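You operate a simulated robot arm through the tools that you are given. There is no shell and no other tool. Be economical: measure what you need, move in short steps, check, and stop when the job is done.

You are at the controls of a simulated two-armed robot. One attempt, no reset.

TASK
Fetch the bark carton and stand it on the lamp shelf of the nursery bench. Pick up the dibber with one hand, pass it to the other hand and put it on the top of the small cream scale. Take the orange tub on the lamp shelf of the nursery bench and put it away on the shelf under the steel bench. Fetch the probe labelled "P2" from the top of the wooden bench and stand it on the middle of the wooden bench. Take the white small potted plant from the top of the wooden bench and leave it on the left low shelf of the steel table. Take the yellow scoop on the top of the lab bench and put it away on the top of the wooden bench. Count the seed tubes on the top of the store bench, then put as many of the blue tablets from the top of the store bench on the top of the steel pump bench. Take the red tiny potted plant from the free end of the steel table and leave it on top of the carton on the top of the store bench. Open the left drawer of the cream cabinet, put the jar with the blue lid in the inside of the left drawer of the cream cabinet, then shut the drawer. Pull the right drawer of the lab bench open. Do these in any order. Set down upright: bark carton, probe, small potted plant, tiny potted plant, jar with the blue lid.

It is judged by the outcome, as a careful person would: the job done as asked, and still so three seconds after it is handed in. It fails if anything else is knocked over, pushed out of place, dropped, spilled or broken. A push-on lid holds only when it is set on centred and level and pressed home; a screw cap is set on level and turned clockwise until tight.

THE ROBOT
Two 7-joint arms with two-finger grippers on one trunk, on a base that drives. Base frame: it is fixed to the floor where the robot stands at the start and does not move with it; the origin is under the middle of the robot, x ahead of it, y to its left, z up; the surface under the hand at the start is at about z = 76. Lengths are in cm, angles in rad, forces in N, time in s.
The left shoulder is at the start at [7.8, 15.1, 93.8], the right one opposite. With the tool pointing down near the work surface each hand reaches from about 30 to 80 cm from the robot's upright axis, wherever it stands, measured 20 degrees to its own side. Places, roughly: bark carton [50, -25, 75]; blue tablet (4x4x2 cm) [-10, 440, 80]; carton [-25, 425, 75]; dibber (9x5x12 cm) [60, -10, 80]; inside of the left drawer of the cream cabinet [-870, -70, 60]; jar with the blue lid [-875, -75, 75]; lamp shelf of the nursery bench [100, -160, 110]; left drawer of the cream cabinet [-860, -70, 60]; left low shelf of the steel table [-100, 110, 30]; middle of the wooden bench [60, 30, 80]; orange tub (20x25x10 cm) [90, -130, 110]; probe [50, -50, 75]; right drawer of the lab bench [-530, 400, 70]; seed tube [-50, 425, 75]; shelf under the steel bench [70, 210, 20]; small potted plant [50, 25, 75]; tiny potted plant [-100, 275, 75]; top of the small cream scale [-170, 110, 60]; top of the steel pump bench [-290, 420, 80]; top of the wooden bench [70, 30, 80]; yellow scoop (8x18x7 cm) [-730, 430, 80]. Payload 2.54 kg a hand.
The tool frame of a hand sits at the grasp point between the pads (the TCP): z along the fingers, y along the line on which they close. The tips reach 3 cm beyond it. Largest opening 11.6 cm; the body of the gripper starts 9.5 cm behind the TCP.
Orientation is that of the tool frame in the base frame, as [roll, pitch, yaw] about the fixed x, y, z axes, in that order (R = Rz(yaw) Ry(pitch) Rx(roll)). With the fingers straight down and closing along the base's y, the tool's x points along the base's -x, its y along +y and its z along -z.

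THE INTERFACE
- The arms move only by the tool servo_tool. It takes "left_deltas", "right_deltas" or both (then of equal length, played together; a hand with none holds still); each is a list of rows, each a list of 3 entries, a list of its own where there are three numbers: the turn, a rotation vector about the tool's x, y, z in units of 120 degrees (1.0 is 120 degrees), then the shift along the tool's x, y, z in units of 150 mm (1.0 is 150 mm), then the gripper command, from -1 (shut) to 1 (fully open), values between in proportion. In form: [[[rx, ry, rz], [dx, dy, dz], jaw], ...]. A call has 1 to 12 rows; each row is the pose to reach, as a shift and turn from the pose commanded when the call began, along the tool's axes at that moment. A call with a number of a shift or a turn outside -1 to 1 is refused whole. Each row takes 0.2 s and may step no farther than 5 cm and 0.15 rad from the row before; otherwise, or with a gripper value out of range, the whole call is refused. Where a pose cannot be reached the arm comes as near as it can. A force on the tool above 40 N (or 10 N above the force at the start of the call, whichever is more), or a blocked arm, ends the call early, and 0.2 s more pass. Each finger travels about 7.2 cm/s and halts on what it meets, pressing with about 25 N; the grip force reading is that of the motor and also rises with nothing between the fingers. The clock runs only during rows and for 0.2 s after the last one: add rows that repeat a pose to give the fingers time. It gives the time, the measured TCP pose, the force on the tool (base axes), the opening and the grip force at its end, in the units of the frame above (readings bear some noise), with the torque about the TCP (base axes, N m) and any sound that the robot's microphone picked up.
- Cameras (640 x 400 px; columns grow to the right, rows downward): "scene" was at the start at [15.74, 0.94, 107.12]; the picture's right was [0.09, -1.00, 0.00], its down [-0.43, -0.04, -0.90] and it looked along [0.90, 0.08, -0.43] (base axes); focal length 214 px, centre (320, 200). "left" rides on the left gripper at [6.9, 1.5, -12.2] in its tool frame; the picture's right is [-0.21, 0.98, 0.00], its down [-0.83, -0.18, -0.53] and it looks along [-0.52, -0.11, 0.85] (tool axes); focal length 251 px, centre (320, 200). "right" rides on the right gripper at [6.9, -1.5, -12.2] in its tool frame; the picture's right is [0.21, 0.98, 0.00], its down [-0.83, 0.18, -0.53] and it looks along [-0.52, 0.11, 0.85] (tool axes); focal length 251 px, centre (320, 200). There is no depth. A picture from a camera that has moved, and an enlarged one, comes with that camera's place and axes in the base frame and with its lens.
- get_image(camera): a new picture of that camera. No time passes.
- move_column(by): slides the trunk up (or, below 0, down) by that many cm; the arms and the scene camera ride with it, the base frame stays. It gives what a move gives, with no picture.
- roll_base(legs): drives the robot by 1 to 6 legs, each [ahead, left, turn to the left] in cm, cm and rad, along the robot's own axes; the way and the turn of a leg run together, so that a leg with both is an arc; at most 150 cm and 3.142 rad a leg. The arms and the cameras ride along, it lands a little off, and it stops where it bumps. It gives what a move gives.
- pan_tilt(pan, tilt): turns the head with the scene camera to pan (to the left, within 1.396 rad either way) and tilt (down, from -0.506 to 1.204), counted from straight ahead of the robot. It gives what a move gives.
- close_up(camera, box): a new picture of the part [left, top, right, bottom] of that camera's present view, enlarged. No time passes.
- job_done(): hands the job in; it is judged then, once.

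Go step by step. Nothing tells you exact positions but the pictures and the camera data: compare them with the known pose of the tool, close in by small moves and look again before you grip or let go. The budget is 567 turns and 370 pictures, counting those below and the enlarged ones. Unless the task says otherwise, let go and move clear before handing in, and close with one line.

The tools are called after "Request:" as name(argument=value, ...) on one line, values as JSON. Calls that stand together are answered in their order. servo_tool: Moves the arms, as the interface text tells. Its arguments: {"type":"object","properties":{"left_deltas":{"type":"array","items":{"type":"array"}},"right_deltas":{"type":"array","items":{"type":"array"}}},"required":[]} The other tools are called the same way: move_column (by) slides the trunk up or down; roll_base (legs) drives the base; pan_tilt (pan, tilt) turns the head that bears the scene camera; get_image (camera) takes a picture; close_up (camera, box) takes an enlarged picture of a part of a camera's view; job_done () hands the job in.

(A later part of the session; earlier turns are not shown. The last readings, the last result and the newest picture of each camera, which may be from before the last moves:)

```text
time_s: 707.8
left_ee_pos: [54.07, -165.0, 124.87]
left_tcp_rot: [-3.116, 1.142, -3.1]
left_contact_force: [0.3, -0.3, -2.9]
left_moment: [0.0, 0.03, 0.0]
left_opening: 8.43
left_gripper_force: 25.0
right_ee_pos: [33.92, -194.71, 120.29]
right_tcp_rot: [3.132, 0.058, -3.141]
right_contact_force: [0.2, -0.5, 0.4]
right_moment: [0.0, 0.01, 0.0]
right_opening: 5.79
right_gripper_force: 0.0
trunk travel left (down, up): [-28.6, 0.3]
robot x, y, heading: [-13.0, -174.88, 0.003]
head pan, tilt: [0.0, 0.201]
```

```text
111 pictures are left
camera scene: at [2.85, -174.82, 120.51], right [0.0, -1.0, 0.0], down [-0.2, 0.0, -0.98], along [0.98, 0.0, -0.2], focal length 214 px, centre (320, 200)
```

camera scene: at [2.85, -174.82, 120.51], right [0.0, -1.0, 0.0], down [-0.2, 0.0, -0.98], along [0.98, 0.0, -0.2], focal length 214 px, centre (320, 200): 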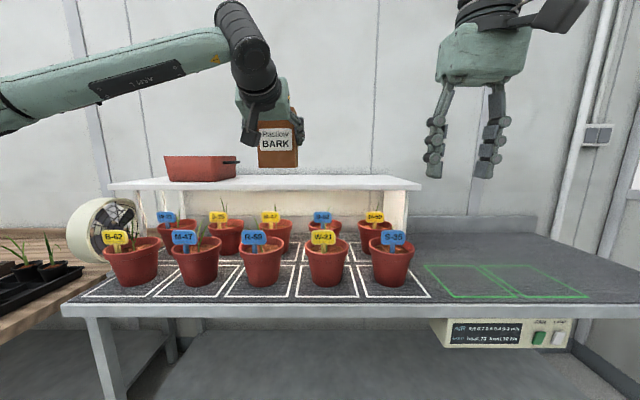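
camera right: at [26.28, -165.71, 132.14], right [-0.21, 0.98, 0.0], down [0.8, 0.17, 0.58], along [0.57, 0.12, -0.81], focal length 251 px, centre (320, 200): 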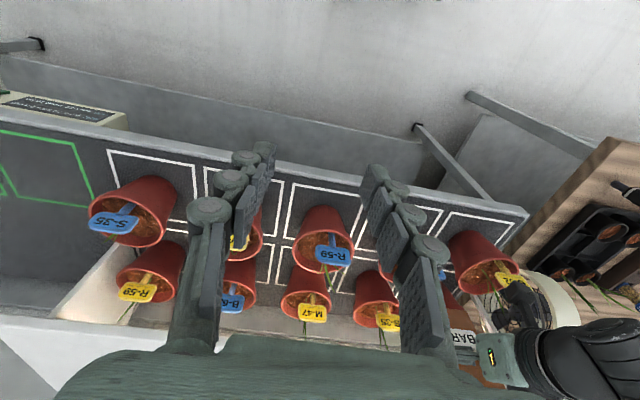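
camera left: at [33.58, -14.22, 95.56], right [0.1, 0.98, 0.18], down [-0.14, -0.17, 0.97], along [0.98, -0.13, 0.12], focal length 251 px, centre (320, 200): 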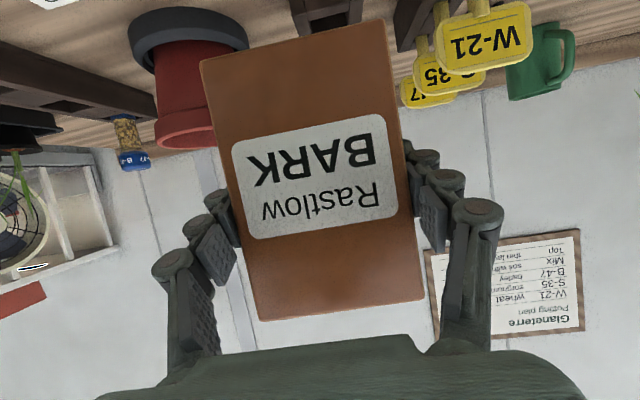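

Request:
roll_base(legs=[[34, -3, 0]])

Request:
get_image(camera="left")

Request:
get_image(camera="scene")

Request:
get_image(camera="right")

```text
time_s: 710.0
left_ee_pos: [88.68, -167.86, 124.84]
left_tcp_rot: [-3.115, 1.142, -3.098]
left_contact_force: [0.3, -0.5, -3.2]
left_moment: [-0.01, 0.0, 0.03]
left_opening: 8.45
left_gripper_force: 24.6
right_ee_pos: [68.42, -197.4, 120.39]
right_tcp_rot: [3.131, 0.056, -3.14]
right_contact_force: [-0.7, 0.5, -0.5]
right_moment: [0.0, -0.01, -0.03]
right_opening: 5.8
right_gripper_force: 0.0
trunk travel left (down, up): [-28.6, 0.3]
robot x, y, heading: [21.49, -177.48, 0.002]
head pan, tilt: [0.0, 0.201]
```

```text
110 pictures are left
camera left: at [74.61, -166.67, 123.71], right [0.07, 0.98, 0.18], down [-0.14, -0.17, 0.97], along [0.99, -0.09, 0.12], focal length 251 px, centre (320, 200)
```

left: 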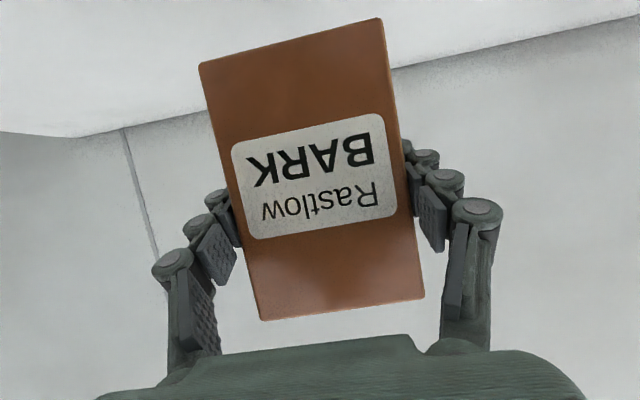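

```text
109 pictures are left
camera scene: at [37.36, -177.66, 120.5], right [0.0, -1.0, 0.0], down [-0.2, 0.0, -0.98], along [0.98, 0.0, -0.2], focal length 214 px, centre (320, 200)
```

scene: 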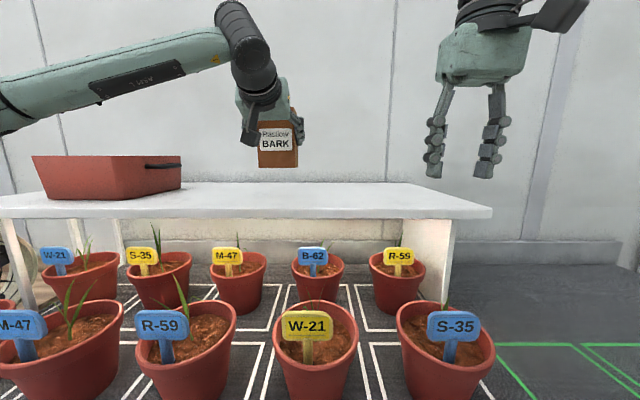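

```text
108 pictures are left
camera right: at [60.88, -199.23, 132.14], right [-0.22, 0.98, 0.0], down [0.79, 0.18, 0.58], along [0.57, 0.13, -0.81], focal length 251 px, centre (320, 200)
```

right: 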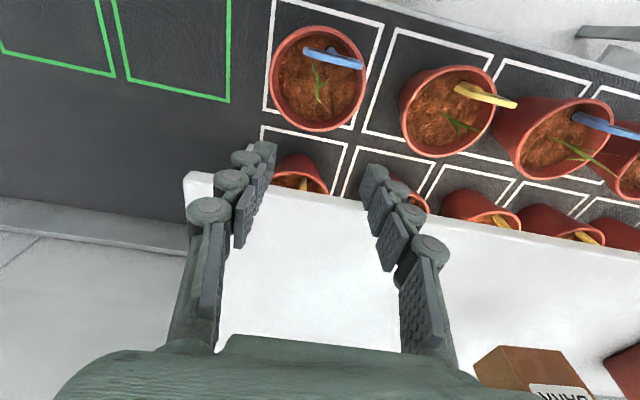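

Carton is over the free part of the lamp shelf. I lower it until contact.

Request:
servo_tool(left_deltas=[[[0, 0, 0], [0.1, 0, 0.046], -1], [[0, 0, 0], [0.2, 0, 0.092], -1], [[0, 0, 0], [0.27, 0, 0.124], -1], [[0, 0, 0], [0.31, 0, 0.142], -1], [[0, 0, 0], [0.34, 0, 0.156], -1], [[0, 0, 0], [0.36, 0, 0.165], -1]])

```text
time_s: 711.4
left_ee_pos: [88.64, -167.86, 119.04]
left_tcp_rot: [-3.118, 1.141, -3.099]
left_contact_force: [0.4, 0.0, -3.5]
left_moment: [0.01, 0.02, 0.02]
left_opening: 8.45
left_gripper_force: 24.8
right_ee_pos: [68.34, -197.53, 120.45]
right_tcp_rot: [3.132, 0.058, -3.139]
right_contact_force: [0.0, 0.3, 0.8]
right_moment: [0.02, -0.02, 0.01]
right_opening: 5.81
right_gripper_force: 0.1
trunk travel left (down, up): [-28.6, 0.3]
robot x, y, heading: [21.37, -177.9, 0.001]
head pan, tilt: [0.0, 0.201]
```

Request:
servo_tool(left_deltas=[[[0, 0, 0], [0.02, 0, 0.009], -1], [[0, 0, 0], [0.04, 0, 0.018], -1], [[0, 0, 0], [0.055, 0, 0.025], -1], [[0, 0, 0], [0.07, 0, 0.032], -1], [[0, 0, 0], [0.085, 0, 0.039], -1]])

Request:
get_image(camera="left")

```text
time_s: 712.6
left_ee_pos: [88.46, -168.05, 118.23]
left_tcp_rot: [-3.111, 1.153, -3.095]
left_contact_force: [6.8, 0.3, 20.4]
left_moment: [0.57, -0.09, -0.13]
left_opening: 8.46
left_gripper_force: 24.5
right_ee_pos: [68.25, -197.56, 120.51]
right_tcp_rot: [3.13, 0.058, -3.14]
right_contact_force: [-0.4, -0.1, -0.7]
right_moment: [0.01, 0.01, 0.0]
right_opening: 5.82
right_gripper_force: 0.0
trunk travel left (down, up): [-28.6, 0.3]
robot x, y, heading: [21.59, -177.97, 0.006]
head pan, tilt: [0.0, 0.201]
```

```text
107 pictures are left
camera left: at [74.45, -166.83, 116.74], right [0.07, 0.98, 0.18], down [-0.15, -0.17, 0.97], along [0.99, -0.09, 0.13], focal length 251 px, centre (320, 200)
```

left: 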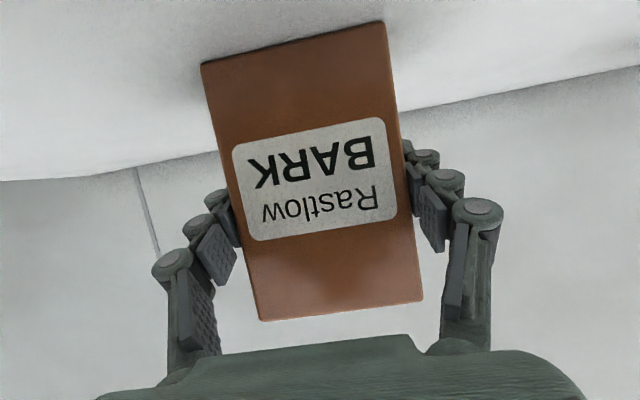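

Request:
servo_tool(left_deltas=[[[0, 0, 0], [-0.025, 0, -0.012], -1], [[0, 0, 0], [-0.025, 0, -0.012], 0.5], [[0, 0, 0], [-0.025, 0, -0.012], 0.7], [[0, 0, 0], [-0.025, 0, -0.012], 0.85], [[0, 0, 0], [-0.025, 0, -0.012], 0.85], [[0, 0, 0], [0.06, 0, -0.2], 0.85], [[0, 0, 0], [0.18, 0, -0.45], 0.85], [[0, 0, 0], [0.3, 0, -0.7], 0.85]])

Request:
get_image(camera="left")

```text
time_s: 714.4
left_ee_pos: [76.95, -168.17, 117.95]
left_tcp_rot: [-3.116, 1.142, -3.098]
left_contact_force: [-0.5, -0.4, -0.5]
left_moment: [-0.01, 0.01, 0.0]
left_opening: 10.73
left_gripper_force: 0.7
right_ee_pos: [68.33, -197.46, 120.33]
right_tcp_rot: [3.131, 0.059, -3.14]
right_contact_force: [-0.7, -0.1, -0.3]
right_moment: [0.01, 0.0, 0.0]
right_opening: 5.82
right_gripper_force: 0.1
trunk travel left (down, up): [-28.6, 0.3]
robot x, y, heading: [21.36, -177.41, 0.005]
head pan, tilt: [0.0, 0.201]
```

```text
106 pictures are left
camera left: at [62.93, -166.98, 116.76], right [0.07, 0.98, 0.18], down [-0.14, -0.17, 0.97], along [0.99, -0.09, 0.12], focal length 251 px, centre (320, 200)
```

left: 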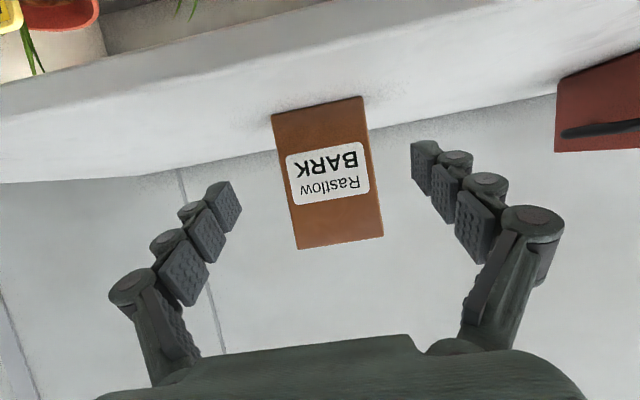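

The carton stands on the lamp shelf. Now I examine the orange tub.

Request:
close_up(camera="scene", box=[0, 120, 240, 240])

```text
2.67 times, centred on (120, 180) of scene
camera zoom: at [37.23, -177.66, 120.53], right [0.0, -1.0, 0.0], down [-0.2, 0.0, -0.98], along [0.98, 0.0, -0.2], focal length 572 px, centre (853, 253)
```

zoom: 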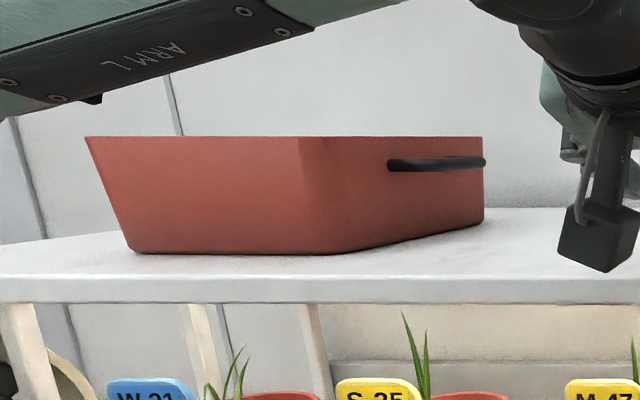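

The tub is ≈20×20 at the rim (centre ≈(91.5,-127.8), rim z≈120.5), with side handles. I'll pinch its front wall deeply from above with the left hand. First I back off and reorient the left hand.

Request:
roll_base(legs=[[-32, 0, 0]])

Request:
servo_tool(left_deltas=[[[0, 0.06, 0], [0, 0, -0.1], 0.5], [[0, 0.12, 0], [0, 0, -0.2], 0.2], [[0, 0.18, 0], [0, 0, -0.3], 0.2], [[0, 0.24, 0], [0, 0, -0.4], 0.2], [[0, 0.3, 0], [0, 0, -0.5], 0.2], [[0, 0.36, 0], [0, 0, -0.5], 0.2], [[0, 0.42, 0], [0, 0, -0.5], 0.2], [[0, 0.445, 0], [0, 0, -0.5], 0.2]])

Request:
servo_tool(left_deltas=[[[0, 0, -0.07], [0, 0, 0], 0.2], [[0, 0, -0.14], [0, 0, 0], 0.2], [[0, 0, -0.21], [0, 0, 0], 0.2], [[0, 0, -0.28], [0, 0, 0], 0.2], [[0, 0, -0.35], [0, 0, 0], 0.2], [[0, 0, -0.42], [0, 0, 0], 0.2], [[0, 0, -0.49], [0, 0, 0], 0.2], [[0, 0, -0.56], [0, 0, 0], 0.2], [[0, 0, -0.63], [0, 0, 0], 0.2], [[0, 0, -0.7], [0, 0, 0], 0.2], [[0, 0, -0.75], [0, 0, 0], 0.2]])

Request:
get_image(camera="scene")

```text
time_s: 716.6
left_ee_pos: [44.5, -168.22, 117.93]
left_tcp_rot: [-3.118, 1.144, -3.095]
left_contact_force: [0.4, -0.4, 0.3]
left_moment: [-0.03, 0.01, -0.01]
left_opening: 10.74
left_gripper_force: 0.0
right_ee_pos: [35.84, -197.58, 120.38]
right_tcp_rot: [3.131, 0.058, -3.139]
right_contact_force: [-1.0, 0.9, 0.2]
right_moment: [0.01, 0.0, 0.02]
right_opening: 5.82
right_gripper_force: 0.2
trunk travel left (down, up): [-28.6, 0.3]
robot x, y, heading: [-11.4, -178.27, 0.004]
head pan, tilt: [0.0, 0.201]
```

```text
time_s: 718.4
left_ee_pos: [37.72, -168.32, 121.21]
left_tcp_rot: [-3.129, 0.21, -3.117]
left_contact_force: [-1.2, -0.5, 0.3]
left_moment: [0.01, 0.03, 0.01]
left_opening: 6.94
left_gripper_force: 0.1
right_ee_pos: [35.91, -197.57, 120.35]
right_tcp_rot: [3.131, 0.058, -3.138]
right_contact_force: [0.0, -0.4, 0.0]
right_moment: [0.01, 0.01, -0.04]
right_opening: 5.82
right_gripper_force: 0.1
trunk travel left (down, up): [-28.6, 0.3]
robot x, y, heading: [-10.87, -178.4, 0.003]
head pan, tilt: [0.0, 0.201]
```

```text
time_s: 720.8
left_ee_pos: [37.79, -168.38, 121.15]
left_tcp_rot: [-2.93, -0.013, -1.546]
left_contact_force: [0.3, 0.0, -0.6]
left_moment: [0.0, 0.01, -0.01]
left_opening: 6.95
left_gripper_force: 0.0
right_ee_pos: [35.92, -197.65, 120.33]
right_tcp_rot: [3.132, 0.058, -3.139]
right_contact_force: [-1.1, -0.6, 0.0]
right_moment: [-0.02, 0.01, -0.02]
right_opening: 5.79
right_gripper_force: 0.0
trunk travel left (down, up): [-28.6, 0.3]
robot x, y, heading: [-10.93, -178.23, 0.01]
head pan, tilt: [0.0, 0.201]
```

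```text
104 pictures are left
camera scene: at [4.79, -177.81, 120.52], right [0.01, -1.0, 0.0], down [-0.2, 0.0, -0.98], along [0.98, 0.01, -0.2], focal length 214 px, centre (320, 200)
```

scene: 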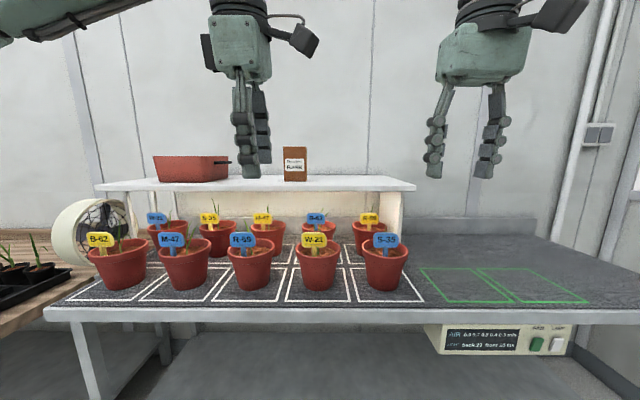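

Request:
servo_tool(left_deltas=[[[0, 0, 0], [0, 0.02, -0.15], 0.2], [[0, 0, 0], [0, 0.07, -0.33], 0.2], [[0, 0, 0], [0, 0.07, -0.38], 0.2], [[0, 0, 0], [0, 0.07, -0.38], 0.2]])

Request:
roll_base(legs=[[0, 41, 0]])

Request:
get_image(camera="scene")

```text
time_s: 721.8
left_ee_pos: [35.41, -168.36, 126.52]
left_tcp_rot: [-2.932, -0.012, -1.55]
left_contact_force: [0.6, -0.5, 0.5]
left_moment: [-0.04, -0.02, -0.02]
left_opening: 6.95
left_gripper_force: 0.0
right_ee_pos: [35.93, -197.55, 120.37]
right_tcp_rot: [3.133, 0.057, -3.138]
right_contact_force: [-0.4, 0.7, -0.1]
right_moment: [0.01, 0.01, 0.02]
right_opening: 5.79
right_gripper_force: 0.1
trunk travel left (down, up): [-28.6, 0.3]
robot x, y, heading: [-10.6, -178.33, 0.006]
head pan, tilt: [0.0, 0.201]
```

```text
time_s: 726.2
left_ee_pos: [35.4, -128.21, 126.43]
left_tcp_rot: [-2.932, -0.011, -1.553]
left_contact_force: [-0.4, 0.8, 0.1]
left_moment: [-0.02, 0.04, 0.04]
left_opening: 6.95
left_gripper_force: 0.0
right_ee_pos: [35.72, -157.38, 120.36]
right_tcp_rot: [3.132, 0.057, -3.14]
right_contact_force: [-0.1, -0.4, 1.1]
right_moment: [0.0, 0.02, -0.02]
right_opening: 5.79
right_gripper_force: 0.1
trunk travel left (down, up): [-28.6, 0.3]
robot x, y, heading: [-10.82, -137.81, 0.002]
head pan, tilt: [0.0, 0.201]
```

```text
103 pictures are left
camera scene: at [4.62, -137.48, 120.52], right [0.0, -1.0, 0.0], down [-0.2, 0.0, -0.98], along [0.98, 0.0, -0.2], focal length 214 px, centre (320, 200)
```

scene: 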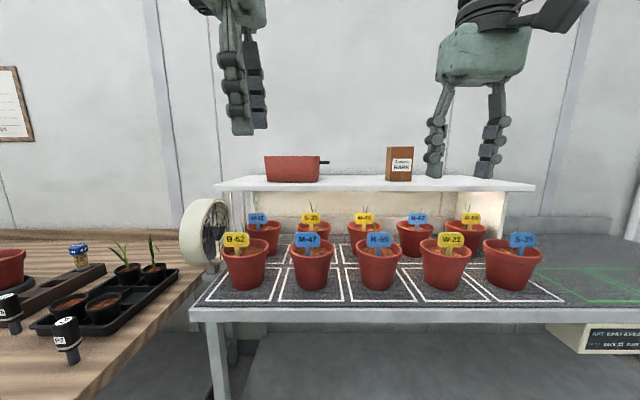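

Request:
roll_base(legs=[[41, 0, 0]])

Request:
get_image(camera="left")

Request:
get_image(camera="scene")

```text
time_s: 728.8
left_ee_pos: [76.76, -128.8, 126.47]
left_tcp_rot: [-2.933, -0.01, -1.564]
left_contact_force: [-0.7, 0.0, 0.8]
left_moment: [-0.01, -0.02, -0.05]
left_opening: 6.95
left_gripper_force: 0.1
right_ee_pos: [76.78, -157.97, 120.29]
right_tcp_rot: [3.132, 0.057, 3.13]
right_contact_force: [0.5, 0.0, -0.5]
right_moment: [0.01, 0.03, -0.02]
right_opening: 5.83
right_gripper_force: 0.0
trunk travel left (down, up): [-28.6, 0.3]
robot x, y, heading: [29.92, -137.67, -0.012]
head pan, tilt: [0.0, 0.201]
```

```text
102 pictures are left
camera left: at [72.71, -135.66, 138.22], right [-0.96, 0.21, -0.21], down [0.06, 0.83, 0.55], along [0.28, 0.51, -0.81], focal length 251 px, centre (320, 200)
```

left: 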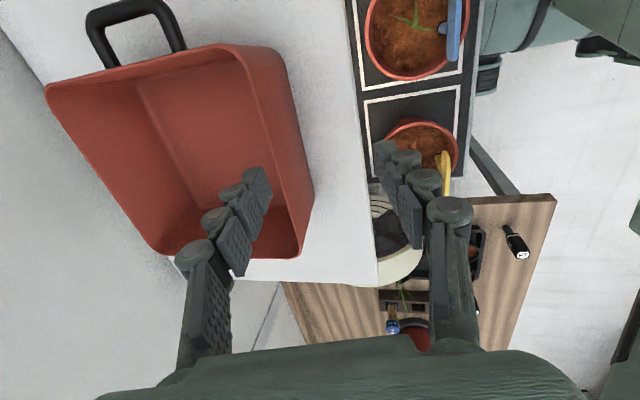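

```text
101 pictures are left
camera scene: at [45.88, -137.78, 120.51], right [-0.01, -1.0, 0.0], down [-0.2, 0.0, -0.98], along [0.98, -0.01, -0.2], focal length 214 px, centre (320, 200)
```

scene: 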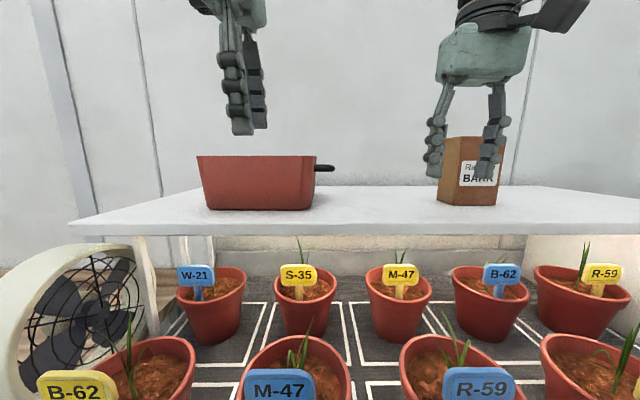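

Front rim is at x≈79.2 and its wall slopes ~20°. I tilt the hand to match and descend with one finger inside, one outside.

Request:
servo_tool(left_deltas=[[[0.035, 0, 0], [-0.03, -0.02, 0], 0.2], [[0.067, 0, 0], [-0.067, -0.04, 0], 0.2], [[0.067, 0, 0], [-0.067, -0.062, 0.15], 0.2], [[0.067, 0, 0], [-0.067, -0.08, 0.3], 0.2], [[0.067, 0, 0], [-0.067, -0.08, 0.3], 0.2]])

Request:
get_image(camera="left")

Request:
get_image(camera="scene")

```text
time_s: 730.0
left_ee_pos: [78.87, -127.83, 122.36]
left_tcp_rot: [-2.791, -0.01, -1.566]
left_contact_force: [0.3, 0.0, -0.6]
left_moment: [-0.02, -0.03, 0.01]
left_opening: 6.97
left_gripper_force: 0.1
right_ee_pos: [76.68, -157.98, 120.37]
right_tcp_rot: [3.132, 0.058, 3.132]
right_contact_force: [0.8, -0.5, -0.1]
right_moment: [0.0, 0.05, 0.01]
right_opening: 5.78
right_gripper_force: 0.0
trunk travel left (down, up): [-28.6, 0.3]
robot x, y, heading: [29.91, -137.87, -0.01]
head pan, tilt: [0.0, 0.201]
```

```text
100 pictures are left
camera left: at [73.21, -134.72, 133.44], right [-0.92, 0.2, -0.34], down [-0.02, 0.83, 0.55], along [0.39, 0.52, -0.76], focal length 251 px, centre (320, 200)
```

left: 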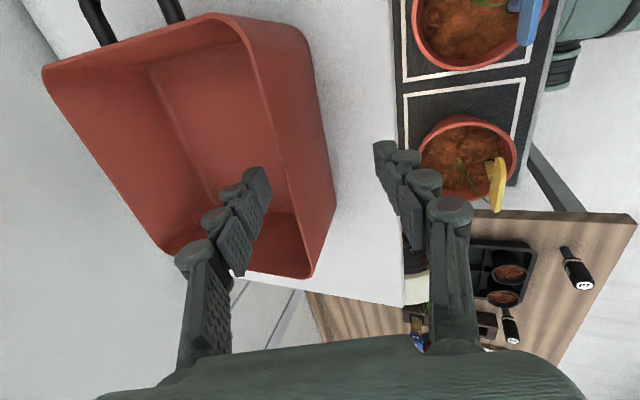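

```text
99 pictures are left
camera scene: at [45.82, -137.78, 120.52], right [-0.01, -1.0, 0.0], down [-0.2, 0.0, -0.98], along [0.98, -0.01, -0.2], focal length 214 px, centre (320, 200)
```

scene: 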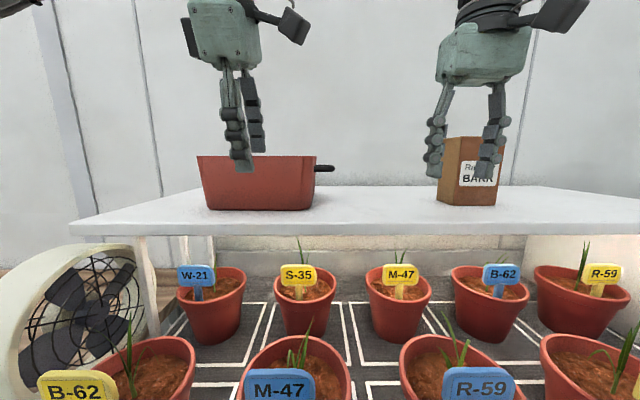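

Request:
servo_tool(left_deltas=[[[0, 0, 0], [0, 0, 0.15], 0.2], [[0, 0, 0], [0, 0, 0.3], 0.2], [[0, 0, 0], [0, 0, 0.4], 0.2], [[0, 0, 0], [0, 0, 0.4], -0.3], [[0, 0, 0], [0, 0, 0.4], -1], [[0, 0, 0], [0, 0, 0.4], -1], [[0, 0, 0], [0, 0, 0.4], -1], [[0, 0, 0], [0, 0, 0.4], -1]])

Request:
get_image(camera="left")

Request:
get_image(camera="scene")

```text
time_s: 731.8
left_ee_pos: [80.86, -127.76, 116.62]
left_tcp_rot: [-2.79, -0.012, -1.563]
left_contact_force: [0.4, -0.4, -1.1]
left_moment: [-0.01, 0.16, -0.02]
left_opening: 0.62
left_gripper_force: 25.0
right_ee_pos: [76.7, -157.97, 120.38]
right_tcp_rot: [3.13, 0.058, 3.132]
right_contact_force: [0.2, 0.1, -0.4]
right_moment: [-0.01, -0.02, 0.01]
right_opening: 5.82
right_gripper_force: 0.1
trunk travel left (down, up): [-28.6, 0.3]
robot x, y, heading: [29.91, -137.61, -0.011]
head pan, tilt: [0.0, 0.201]
```

```text
98 pictures are left
camera left: at [75.29, -134.61, 127.73], right [-0.92, 0.2, -0.34], down [-0.02, 0.83, 0.55], along [0.39, 0.52, -0.76], focal length 251 px, centre (320, 200)
```

left: 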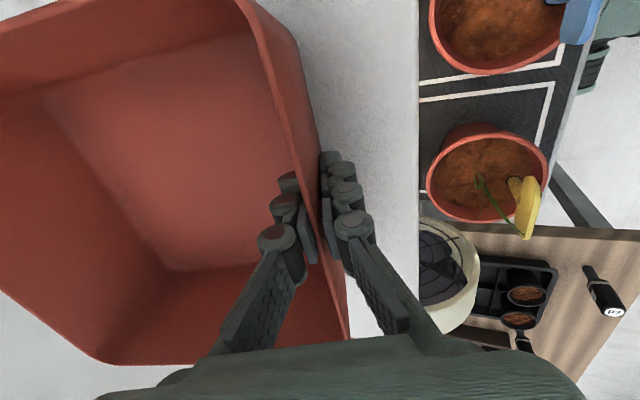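

```text
97 pictures are left
camera scene: at [45.85, -137.77, 120.51], right [-0.01, -1.0, 0.0], down [-0.2, 0.0, -0.98], along [0.98, -0.01, -0.2], focal length 214 px, centre (320, 200)
```

scene: 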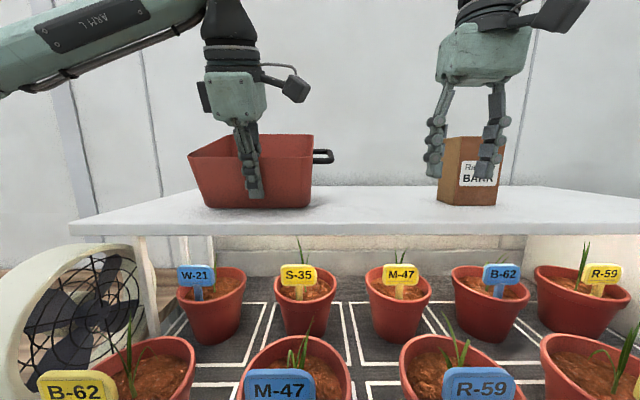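

Wall is gripped deeply. I lift a few cm and check how the tub hangs.

Request:
servo_tool(left_deltas=[[[0, 0, 0], [0, 0.03, -0.08], -1], [[0, 0, 0], [0, 0.07, -0.19], -1], [[0, 0, 0], [0, 0.11, -0.3], -1], [[0, 0, 0], [0, 0.11, -0.3], -1]])

Request:
get_image(camera="scene")

```text
time_s: 732.8
left_ee_pos: [77.63, -127.87, 120.44]
left_tcp_rot: [-2.792, -0.009, -1.564]
left_contact_force: [-0.4, -0.1, -1.5]
left_moment: [0.01, 0.2, 0.02]
left_opening: 0.58
left_gripper_force: 24.5
right_ee_pos: [76.72, -157.87, 120.36]
right_tcp_rot: [3.131, 0.057, 3.129]
right_contact_force: [0.5, 0.3, -0.1]
right_moment: [0.03, 0.01, -0.02]
right_opening: 5.82
right_gripper_force: 0.0
trunk travel left (down, up): [-28.6, 0.3]
robot x, y, heading: [30.0, -137.55, -0.006]
head pan, tilt: [0.0, 0.201]
```

```text
96 pictures are left
camera scene: at [45.88, -137.77, 120.51], right [-0.01, -1.0, 0.0], down [-0.2, 0.0, -0.98], along [0.98, -0.01, -0.2], focal length 214 px, centre (320, 200)
```

scene: 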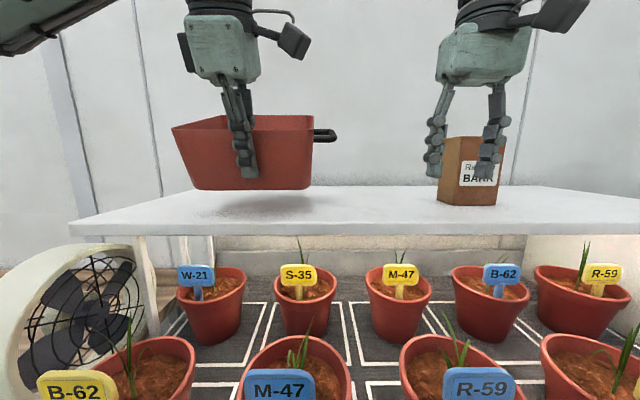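

The tub is light and hangs level. I back away and carry it toward the steel bench.

Request:
roll_base(legs=[[-60, 0, 0.01]])

Request:
servo_tool(left_deltas=[[[0, 0, 0], [0, 0.1, 0.2], -1], [[0, 0, 0], [0, 0.2, 0.4], -1], [[0, 0, 0], [0, 0.3, 0.65], -1], [[0, 0, 0], [0, 0.4, 0.9], -1]])

Request:
roll_base(legs=[[0, 0, 1.57]])

Request:
get_image(camera="left")

```text
time_s: 736.1
left_ee_pos: [17.9, -127.23, 120.3]
left_tcp_rot: [-2.791, -0.01, -1.549]
left_contact_force: [-0.1, -0.8, -2.6]
left_moment: [0.01, 0.16, 0.0]
left_opening: 0.6
left_gripper_force: 24.3
right_ee_pos: [17.37, -157.23, 120.4]
right_tcp_rot: [3.13, 0.057, -3.14]
right_contact_force: [-0.7, 0.0, 0.3]
right_moment: [-0.02, -0.01, -0.01]
right_opening: 5.81
right_gripper_force: 0.0
trunk travel left (down, up): [-28.6, 0.3]
robot x, y, heading: [-29.5, -137.82, 0.006]
head pan, tilt: [0.0, 0.201]
```

```text
time_s: 737.1
left_ee_pos: [16.92, -127.16, 105.86]
left_tcp_rot: [-2.794, -0.01, -1.55]
left_contact_force: [-0.3, 0.0, -1.9]
left_moment: [0.02, 0.21, -0.02]
left_opening: 0.6
left_gripper_force: 25.4
right_ee_pos: [17.45, -157.28, 120.38]
right_tcp_rot: [3.132, 0.058, -3.141]
right_contact_force: [0.2, 0.2, 0.5]
right_moment: [0.0, 0.02, 0.02]
right_opening: 5.79
right_gripper_force: 0.0
trunk travel left (down, up): [-28.6, 0.3]
robot x, y, heading: [-29.64, -137.79, 0.005]
head pan, tilt: [0.0, 0.201]
```

```text
time_s: 741.5
left_ee_pos: [-40.76, -91.41, 105.92]
left_tcp_rot: [-2.791, -0.011, 0.033]
left_contact_force: [0.3, 0.6, -2.3]
left_moment: [-0.17, -0.06, -0.02]
left_opening: 0.6
left_gripper_force: 24.7
right_ee_pos: [-10.52, -90.25, 120.3]
right_tcp_rot: [3.131, 0.058, -1.555]
right_contact_force: [0.6, -0.5, 0.3]
right_moment: [0.01, 0.02, -0.03]
right_opening: 5.8
right_gripper_force: 0.0
trunk travel left (down, up): [-28.6, 0.3]
robot x, y, heading: [-29.25, -137.62, 1.588]
head pan, tilt: [0.0, 0.201]
```

```text
95 pictures are left
camera left: at [-33.74, -96.71, 116.86], right [-0.18, -0.92, -0.34], down [-0.83, -0.04, 0.55], along [-0.53, 0.38, -0.76], focal length 251 px, centre (320, 200)
```

left: 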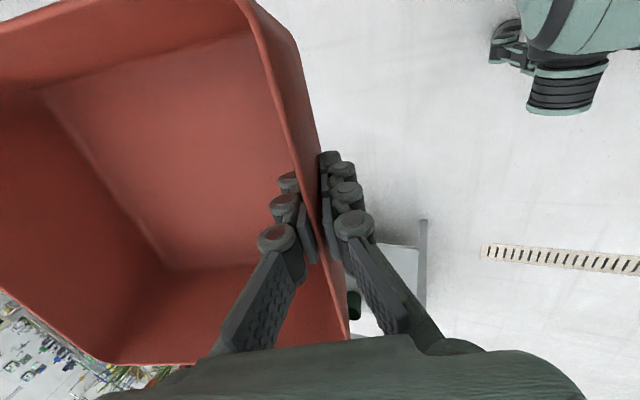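

Request:
roll_base(legs=[[140, 0, -0.015], [135, 0, 0]])

Request:
pan_tilt(pan=-1.0, tilt=0.55)

Request:
get_image(camera="scene")

```text
time_s: 755.0
left_ee_pos: [-40.72, 187.63, 105.76]
left_tcp_rot: [-2.792, -0.011, 0.021]
left_contact_force: [-0.6, 0.2, -2.4]
left_moment: [-0.18, -0.02, 0.05]
left_opening: 0.6
left_gripper_force: 24.9
right_ee_pos: [-10.64, 188.22, 120.31]
right_tcp_rot: [3.13, 0.057, -1.569]
right_contact_force: [0.9, -0.6, 0.2]
right_moment: [0.01, 0.01, 0.0]
right_opening: 5.77
right_gripper_force: 0.0
trunk travel left (down, up): [-28.6, 0.3]
robot x, y, heading: [-30.02, 141.25, 1.573]
head pan, tilt: [0.0, 0.201]
```

```text
time_s: 756.3
left_ee_pos: [-40.65, 187.56, 105.73]
left_tcp_rot: [-2.792, -0.011, 0.02]
left_contact_force: [0.7, -0.3, -1.7]
left_moment: [-0.2, -0.02, 0.0]
left_opening: 0.59
left_gripper_force: 25.1
right_ee_pos: [-10.68, 188.18, 120.31]
right_tcp_rot: [3.131, 0.058, -1.568]
right_contact_force: [0.1, 0.1, -0.9]
right_moment: [-0.01, -0.01, 0.0]
right_opening: 5.8
right_gripper_force: 0.1
trunk travel left (down, up): [-28.6, 0.3]
robot x, y, heading: [-30.11, 141.16, 1.578]
head pan, tilt: [-1.0, 0.55]
```

```text
94 pictures are left
camera scene: at [-22.93, 152.94, 117.29], right [0.55, -0.84, 0.0], down [-0.44, -0.29, -0.85], along [0.71, 0.47, -0.52], focal length 214 px, centre (320, 200)
```

scene: 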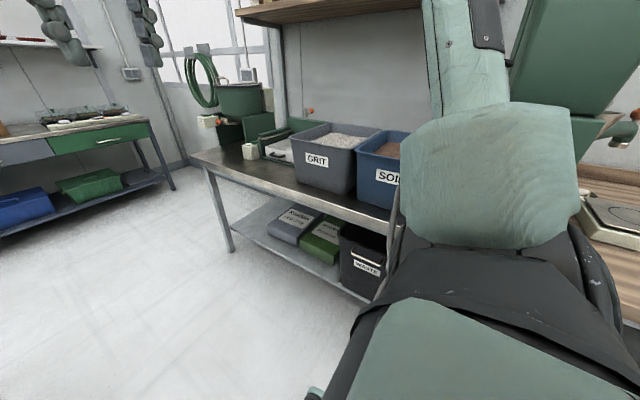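

Request:
close_up(camera="scene", box=[190, 140, 410, 310])

```text
2.35 times, centred on (300, 225) of scene
camera zoom: at [-22.93, 152.94, 117.29], right [0.55, -0.84, 0.0], down [-0.44, -0.29, -0.85], along [0.71, 0.47, -0.52], focal length 505 px, centre (367, 141)
```

zoom: 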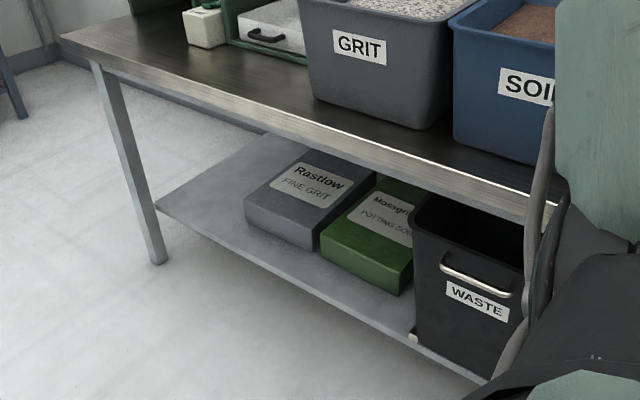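

The free slot is at the left end of the lower shelf (y≈242–272). I drive up there and turn to face the bench.

Request:
roll_base(legs=[[95, 15, 0]])

Request:
roll_base(legs=[[0, 0, -1.575]])

Request:
pan_tilt(pan=0, tilt=0.55)

Request:
get_image(camera="scene")

```text
time_s: 761.2
left_ee_pos: [-54.95, 280.3, 105.86]
left_tcp_rot: [-2.792, -0.01, 0.006]
left_contact_force: [0.3, 0.2, -1.8]
left_moment: [-0.2, 0.0, 0.04]
left_opening: 0.62
left_gripper_force: 25.4
right_ee_pos: [-24.91, 280.55, 120.26]
right_tcp_rot: [3.132, 0.059, -1.583]
right_contact_force: [-0.3, -0.2, 0.5]
right_moment: [0.0, 0.0, 0.01]
right_opening: 5.78
right_gripper_force: 0.1
trunk travel left (down, up): [-28.6, 0.3]
robot x, y, heading: [-45.32, 233.63, 1.565]
head pan, tilt: [-1.0, 0.55]
```

```text
time_s: 763.4
left_ee_pos: [-32.25, 279.78, 105.65]
left_tcp_rot: [-2.794, -0.009, -0.441]
left_contact_force: [0.0, 0.2, -2.6]
left_moment: [-0.16, 0.07, 0.02]
left_opening: 0.61
left_gripper_force: 24.7
right_ee_pos: [-4.91, 266.91, 120.35]
right_tcp_rot: [3.13, 0.056, -2.027]
right_contact_force: [0.4, -0.7, 0.0]
right_moment: [-0.01, -0.01, 0.01]
right_opening: 5.79
right_gripper_force: 0.0
trunk travel left (down, up): [-28.6, 0.3]
robot x, y, heading: [-42.92, 233.33, 1.117]
head pan, tilt: [-1.0, 0.55]
stopped in leg 1: the robot was blocked; the commanded pose is now the measured one
```

```text
time_s: 764.7
left_ee_pos: [-32.25, 279.81, 105.72]
left_tcp_rot: [-2.792, -0.011, -0.44]
left_contact_force: [0.0, -0.4, -2.2]
left_moment: [-0.19, 0.09, 0.0]
left_opening: 0.63
left_gripper_force: 24.6
right_ee_pos: [-5.06, 266.74, 120.49]
right_tcp_rot: [3.132, 0.057, -2.028]
right_contact_force: [-0.7, 0.0, -0.3]
right_moment: [0.0, 0.02, 0.0]
right_opening: 5.76
right_gripper_force: 0.1
trunk travel left (down, up): [-28.6, 0.3]
robot x, y, heading: [-43.31, 233.37, 1.116]
head pan, tilt: [0.0, 0.55]
```

```text
92 pictures are left
camera scene: at [-36.74, 247.77, 117.29], right [0.9, -0.44, 0.0], down [-0.23, -0.47, -0.85], along [0.38, 0.77, -0.52], focal length 214 px, centre (320, 200)
```

scene: 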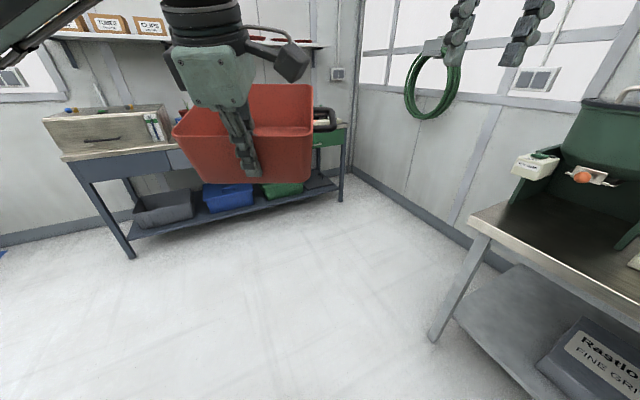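

Request:
servo_tool(left_deltas=[[[0, 0, 0], [0, 0.25, -0.08], -1], [[0, 0, 0], [0, 0.5, -0.16], -1], [[0, 0, 0], [0, 0.6, -0.2], -1], [[0, 0, 0], [0, 0.6, -0.2], -1]])

Request:
roll_base(legs=[[6, -13, 0], [0, 0, -1.11]])

Request:
get_image(camera="scene")

```text
time_s: 765.7
left_ee_pos: [-36.17, 271.14, 105.37]
left_tcp_rot: [-2.793, -0.012, -0.44]
left_contact_force: [0.1, 0.0, -2.6]
left_moment: [-0.19, 0.1, 0.0]
left_opening: 0.61
left_gripper_force: 24.6
right_ee_pos: [-5.05, 266.85, 120.35]
right_tcp_rot: [3.131, 0.057, -2.029]
right_contact_force: [0.9, 0.4, -0.4]
right_moment: [-0.01, 0.02, -0.01]
right_opening: 5.81
right_gripper_force: 0.2
trunk travel left (down, up): [-28.6, 0.3]
robot x, y, heading: [-43.36, 233.91, 1.117]
head pan, tilt: [0.0, 0.55]
```

```text
time_s: 770.5
left_ee_pos: [7.81, 242.9, 105.49]
left_tcp_rot: [-2.793, -0.011, -1.563]
left_contact_force: [0.4, -0.1, -2.2]
left_moment: [0.02, 0.19, -0.02]
left_opening: 0.62
left_gripper_force: 25.2
right_ee_pos: [17.39, 212.96, 120.29]
right_tcp_rot: [3.13, 0.058, 3.131]
right_contact_force: [-0.3, 0.7, -0.7]
right_moment: [0.0, -0.01, 0.05]
right_opening: 5.8
right_gripper_force: 0.0
trunk travel left (down, up): [-28.6, 0.3]
robot x, y, heading: [-29.24, 233.54, -0.015]
head pan, tilt: [0.0, 0.55]
```

```text
91 pictures are left
camera scene: at [-13.68, 233.22, 117.29], right [-0.01, -1.0, 0.0], down [-0.52, 0.01, -0.85], along [0.85, -0.01, -0.52], focal length 214 px, centre (320, 200)
```

scene: 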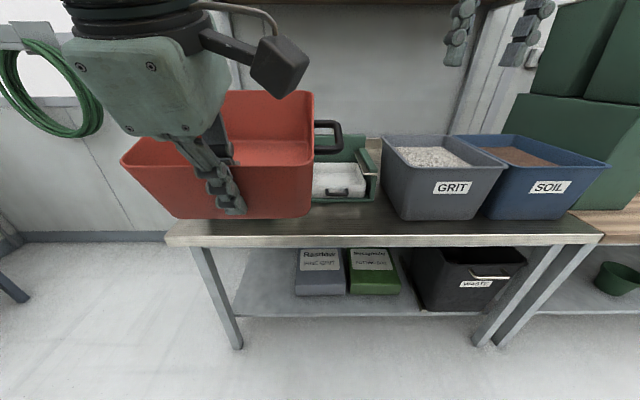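

Request:
roll_base(legs=[[-1, 17, 0.015]])

Request:
move_column(by=-28.4)

Request:
servo_tool(left_deltas=[[[0, 0, 0], [0, 0.1, 0.28], -1], [[0, 0, 0], [0, 0.2, 0.56], -1], [[0, 0, 0], [0, 0.3, 0.82], -1], [[0, 0, 0], [0, 0.36, 1.0], -1], [[0, 0, 0], [0, 0.36, 1.0], -1]])

Request:
get_image(camera="scene")

```text
time_s: 772.7
left_ee_pos: [6.79, 260.24, 105.41]
left_tcp_rot: [-2.793, -0.011, -1.552]
left_contact_force: [0.6, -0.1, -1.2]
left_moment: [0.0, 0.16, 0.02]
left_opening: 0.6
left_gripper_force: 25.1
right_ee_pos: [16.75, 230.56, 120.45]
right_tcp_rot: [3.131, 0.057, 3.141]
right_contact_force: [-0.1, 0.5, 0.3]
right_moment: [0.0, 0.0, 0.04]
right_opening: 5.77
right_gripper_force: 0.1
trunk travel left (down, up): [-28.6, 0.3]
robot x, y, heading: [-29.97, 250.1, 0.002]
head pan, tilt: [0.0, 0.55]
```

```text
time_s: 775.6
left_ee_pos: [6.74, 260.24, 77.06]
left_tcp_rot: [-2.792, -0.01, -1.554]
left_contact_force: [0.2, -0.1, -1.7]
left_moment: [-0.02, 0.19, 0.01]
left_opening: 0.6
left_gripper_force: 24.9
right_ee_pos: [16.77, 230.46, 91.84]
right_tcp_rot: [3.132, 0.057, 3.141]
right_contact_force: [-0.3, 0.8, 0.5]
right_moment: [-0.03, -0.01, 0.03]
right_opening: 5.8
right_gripper_force: 0.0
trunk travel left (down, up): [-0.2, 28.7]
robot x, y, heading: [-30.19, 250.11, 0.001]
head pan, tilt: [0.0, 0.55]
```

```text
time_s: 776.8
left_ee_pos: [7.11, 260.26, 61.13]
left_tcp_rot: [-2.794, -0.01, -1.554]
left_contact_force: [0.2, -0.5, -2.1]
left_moment: [0.0, 0.19, -0.03]
left_opening: 0.58
left_gripper_force: 25.0
right_ee_pos: [16.78, 230.52, 92.01]
right_tcp_rot: [3.131, 0.058, 3.141]
right_contact_force: [-0.1, 0.7, 0.6]
right_moment: [-0.03, 0.0, -0.01]
right_opening: 5.81
right_gripper_force: 0.0
trunk travel left (down, up): [-0.2, 28.7]
robot x, y, heading: [-30.0, 250.25, -0.003]
head pan, tilt: [0.0, 0.55]
```

```text
90 pictures are left
camera scene: at [-14.61, 250.36, 88.89], right [0.0, -1.0, 0.0], down [-0.52, 0.0, -0.85], along [0.85, 0.0, -0.52], focal length 214 px, centre (320, 200)
```

scene: 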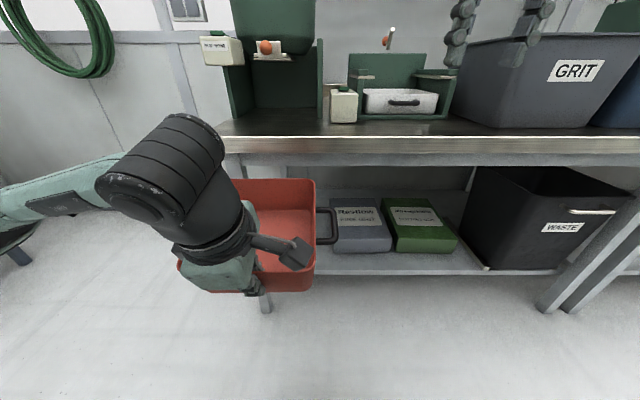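

Request:
servo_tool(left_deltas=[[[0, 0, 0], [0, 0.1, 0.28], -1], [[0, 0, 0], [0, 0.2, 0.56], -1], [[0, 0, 0], [0, 0.3, 0.82], -1], [[0, 0, 0], [0, 0.36, 1.0], -1], [[0, 0, 0], [0, 0.36, 1.0], -1]])

Request:
servo_tool(left_deltas=[[[0, 0, 0], [0, 0.1, 0.28], -1], [[0, 0, 0], [0, 0.2, 0.56], -1], [[0, 0, 0], [0, 0.28, 0.78], -1], [[0, 0, 0], [0, 0.28, 0.78], -1]])

Request:
get_image(camera="scene")

Request:
get_image(camera="left")

```text
time_s: 778.0
left_ee_pos: [6.93, 259.97, 45.13]
left_tcp_rot: [-2.791, -0.01, -1.553]
left_contact_force: [-0.3, 0.4, -2.0]
left_moment: [-0.01, 0.2, 0.02]
left_opening: 0.6
left_gripper_force: 25.3
left hand out of reach, approached as far as the arm can: row 1, 2
right_ee_pos: [16.72, 230.61, 91.95]
right_tcp_rot: [3.132, 0.057, -3.141]
right_contact_force: [0.9, -0.7, -0.3]
right_moment: [-0.02, -0.01, 0.02]
right_opening: 5.81
right_gripper_force: 0.1
trunk travel left (down, up): [-0.2, 28.7]
robot x, y, heading: [-30.17, 250.23, 0.002]
head pan, tilt: [0.0, 0.55]
```

```text
time_s: 779.0
left_ee_pos: [6.89, 260.08, 32.39]
left_tcp_rot: [-2.791, -0.011, -1.553]
left_contact_force: [0.2, -0.4, -1.7]
left_moment: [-0.01, 0.16, -0.02]
left_opening: 0.59
left_gripper_force: 25.2
right_ee_pos: [16.79, 230.36, 92.03]
right_tcp_rot: [3.132, 0.057, -3.141]
right_contact_force: [-0.1, 0.0, -0.2]
right_moment: [0.0, -0.01, 0.0]
right_opening: 5.79
right_gripper_force: 0.1
trunk travel left (down, up): [-0.2, 28.7]
robot x, y, heading: [-29.93, 250.29, -0.002]
head pan, tilt: [0.0, 0.55]
```

```text
89 pictures are left
camera scene: at [-14.61, 250.36, 88.89], right [0.0, -1.0, 0.0], down [-0.52, 0.0, -0.85], along [0.85, 0.0, -0.52], focal length 214 px, centre (320, 200)
```

scene: 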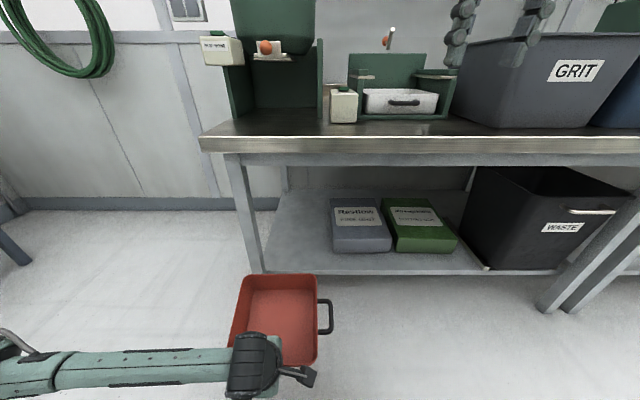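

```text
88 pictures are left
camera left: at [1.47, 253.15, 43.49], right [-0.92, 0.2, -0.34], down [-0.03, 0.83, 0.56], along [0.39, 0.52, -0.76], focal length 251 px, centre (320, 200)
```

left: 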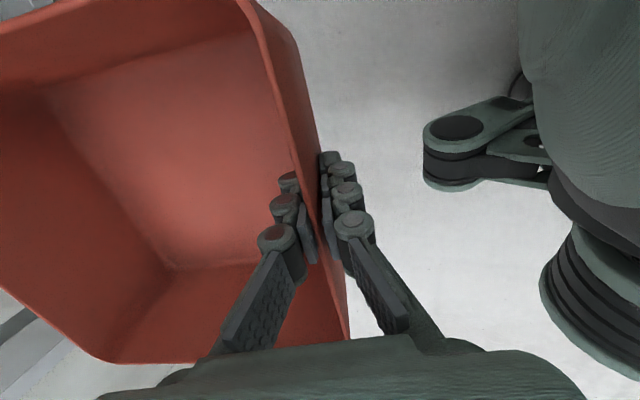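

Only the right side has a handle. I'll enter slightly yawed to pass between the front leg and the grit bag. First I retract and raise the right hand and lift the tub a little.

Request:
servo_tool(right_deltas=[[[0, 0, 0], [0.25, 0, -0.15], 0], [[0, 0, 0], [0.5, 0, -0.3], 0], [[0, 0, 0], [0.75, 0, -0.5], 0], [[0, 0, 0], [0.9, 0, -0.7], 0], [[0, 0, 0], [0.9, 0, -0.8], 0]], left_deltas=[[[0, 0, 0], [0, -0.02, -0.06], -1], [[0, 0, 0], [0, -0.04, -0.12], -1], [[0, 0, 0], [0, -0.068, -0.19], -1], [[0, 0, 0], [0, -0.068, -0.19], -1], [[0, 0, 0], [0, -0.068, -0.19], -1]])

Request:
roll_base(legs=[[0, 0, 0.14]])

Request:
get_image(camera="scene")

```text
time_s: 780.2
left_ee_pos: [7.01, 259.92, 35.72]
left_tcp_rot: [-2.791, -0.01, -1.554]
left_contact_force: [0.1, 0.7, -2.9]
left_moment: [0.02, 0.2, -0.01]
left_opening: 0.62
left_gripper_force: 25.0
right_ee_pos: [2.44, 230.07, 100.94]
right_tcp_rot: [3.128, 0.06, 3.14]
right_contact_force: [0.0, 0.0, 0.3]
right_moment: [-0.01, -0.01, 0.02]
right_opening: 5.82
right_gripper_force: 0.0
right hand out of reach, approached as far as the arm can: row 4, 5
trunk travel left (down, up): [-0.2, 28.7]
robot x, y, heading: [-30.18, 250.38, -0.002]
head pan, tilt: [0.0, 0.55]
```

```text
time_s: 781.2
left_ee_pos: [5.4, 264.92, 35.79]
left_tcp_rot: [-2.791, -0.012, -1.415]
left_contact_force: [0.0, 0.2, -1.9]
left_moment: [0.0, 0.18, 0.01]
left_opening: 0.59
left_gripper_force: 24.8
right_ee_pos: [4.99, 234.71, 100.77]
right_tcp_rot: [3.129, 0.061, -3.003]
right_contact_force: [0.3, 0.2, 0.2]
right_moment: [0.02, -0.01, -0.02]
right_opening: 5.8
right_gripper_force: 0.1
trunk travel left (down, up): [-0.2, 28.7]
robot x, y, heading: [-30.15, 250.44, 0.141]
head pan, tilt: [0.0, 0.55]
```

```text
87 pictures are left
camera scene: at [-14.76, 252.52, 88.89], right [0.14, -0.99, 0.0], down [-0.52, -0.07, -0.85], along [0.84, 0.12, -0.52], focal length 214 px, centre (320, 200)
```

scene: 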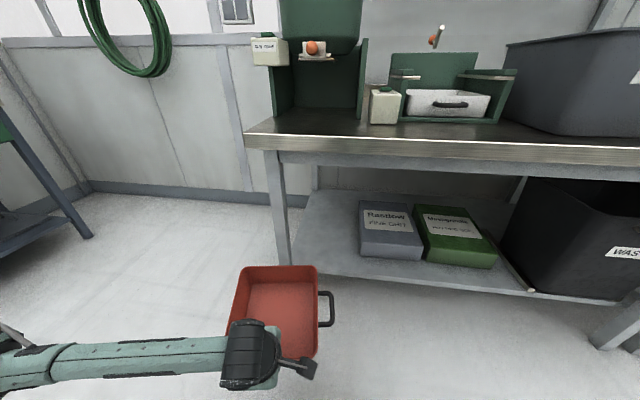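

Request:
roll_base(legs=[[9, -6.5, 0]])

Request:
get_image(camera="scene")

```text
time_s: 782.5
left_ee_pos: [15.09, 260.01, 35.76]
left_tcp_rot: [-2.793, -0.01, -1.414]
left_contact_force: [-0.7, 0.0, -1.5]
left_moment: [-0.01, 0.21, 0.03]
left_opening: 0.6
left_gripper_force: 25.0
right_ee_pos: [14.94, 229.86, 100.88]
right_tcp_rot: [3.129, 0.06, -3.003]
right_contact_force: [-0.6, 0.0, 0.0]
right_moment: [0.01, 0.0, 0.01]
right_opening: 5.79
right_gripper_force: 0.0
trunk travel left (down, up): [-0.2, 28.7]
robot x, y, heading: [-20.0, 245.26, 0.146]
head pan, tilt: [0.0, 0.55]
```

```text
86 pictures are left
camera scene: at [-4.95, 247.48, 88.89], right [0.14, -0.99, 0.0], down [-0.52, -0.07, -0.85], along [0.84, 0.12, -0.52], focal length 214 px, centre (320, 200)
```

scene: 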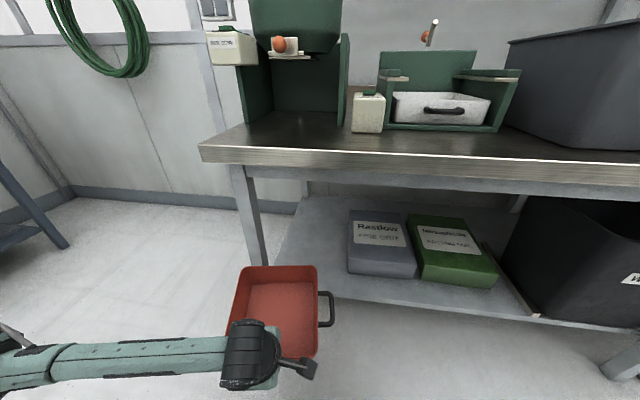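

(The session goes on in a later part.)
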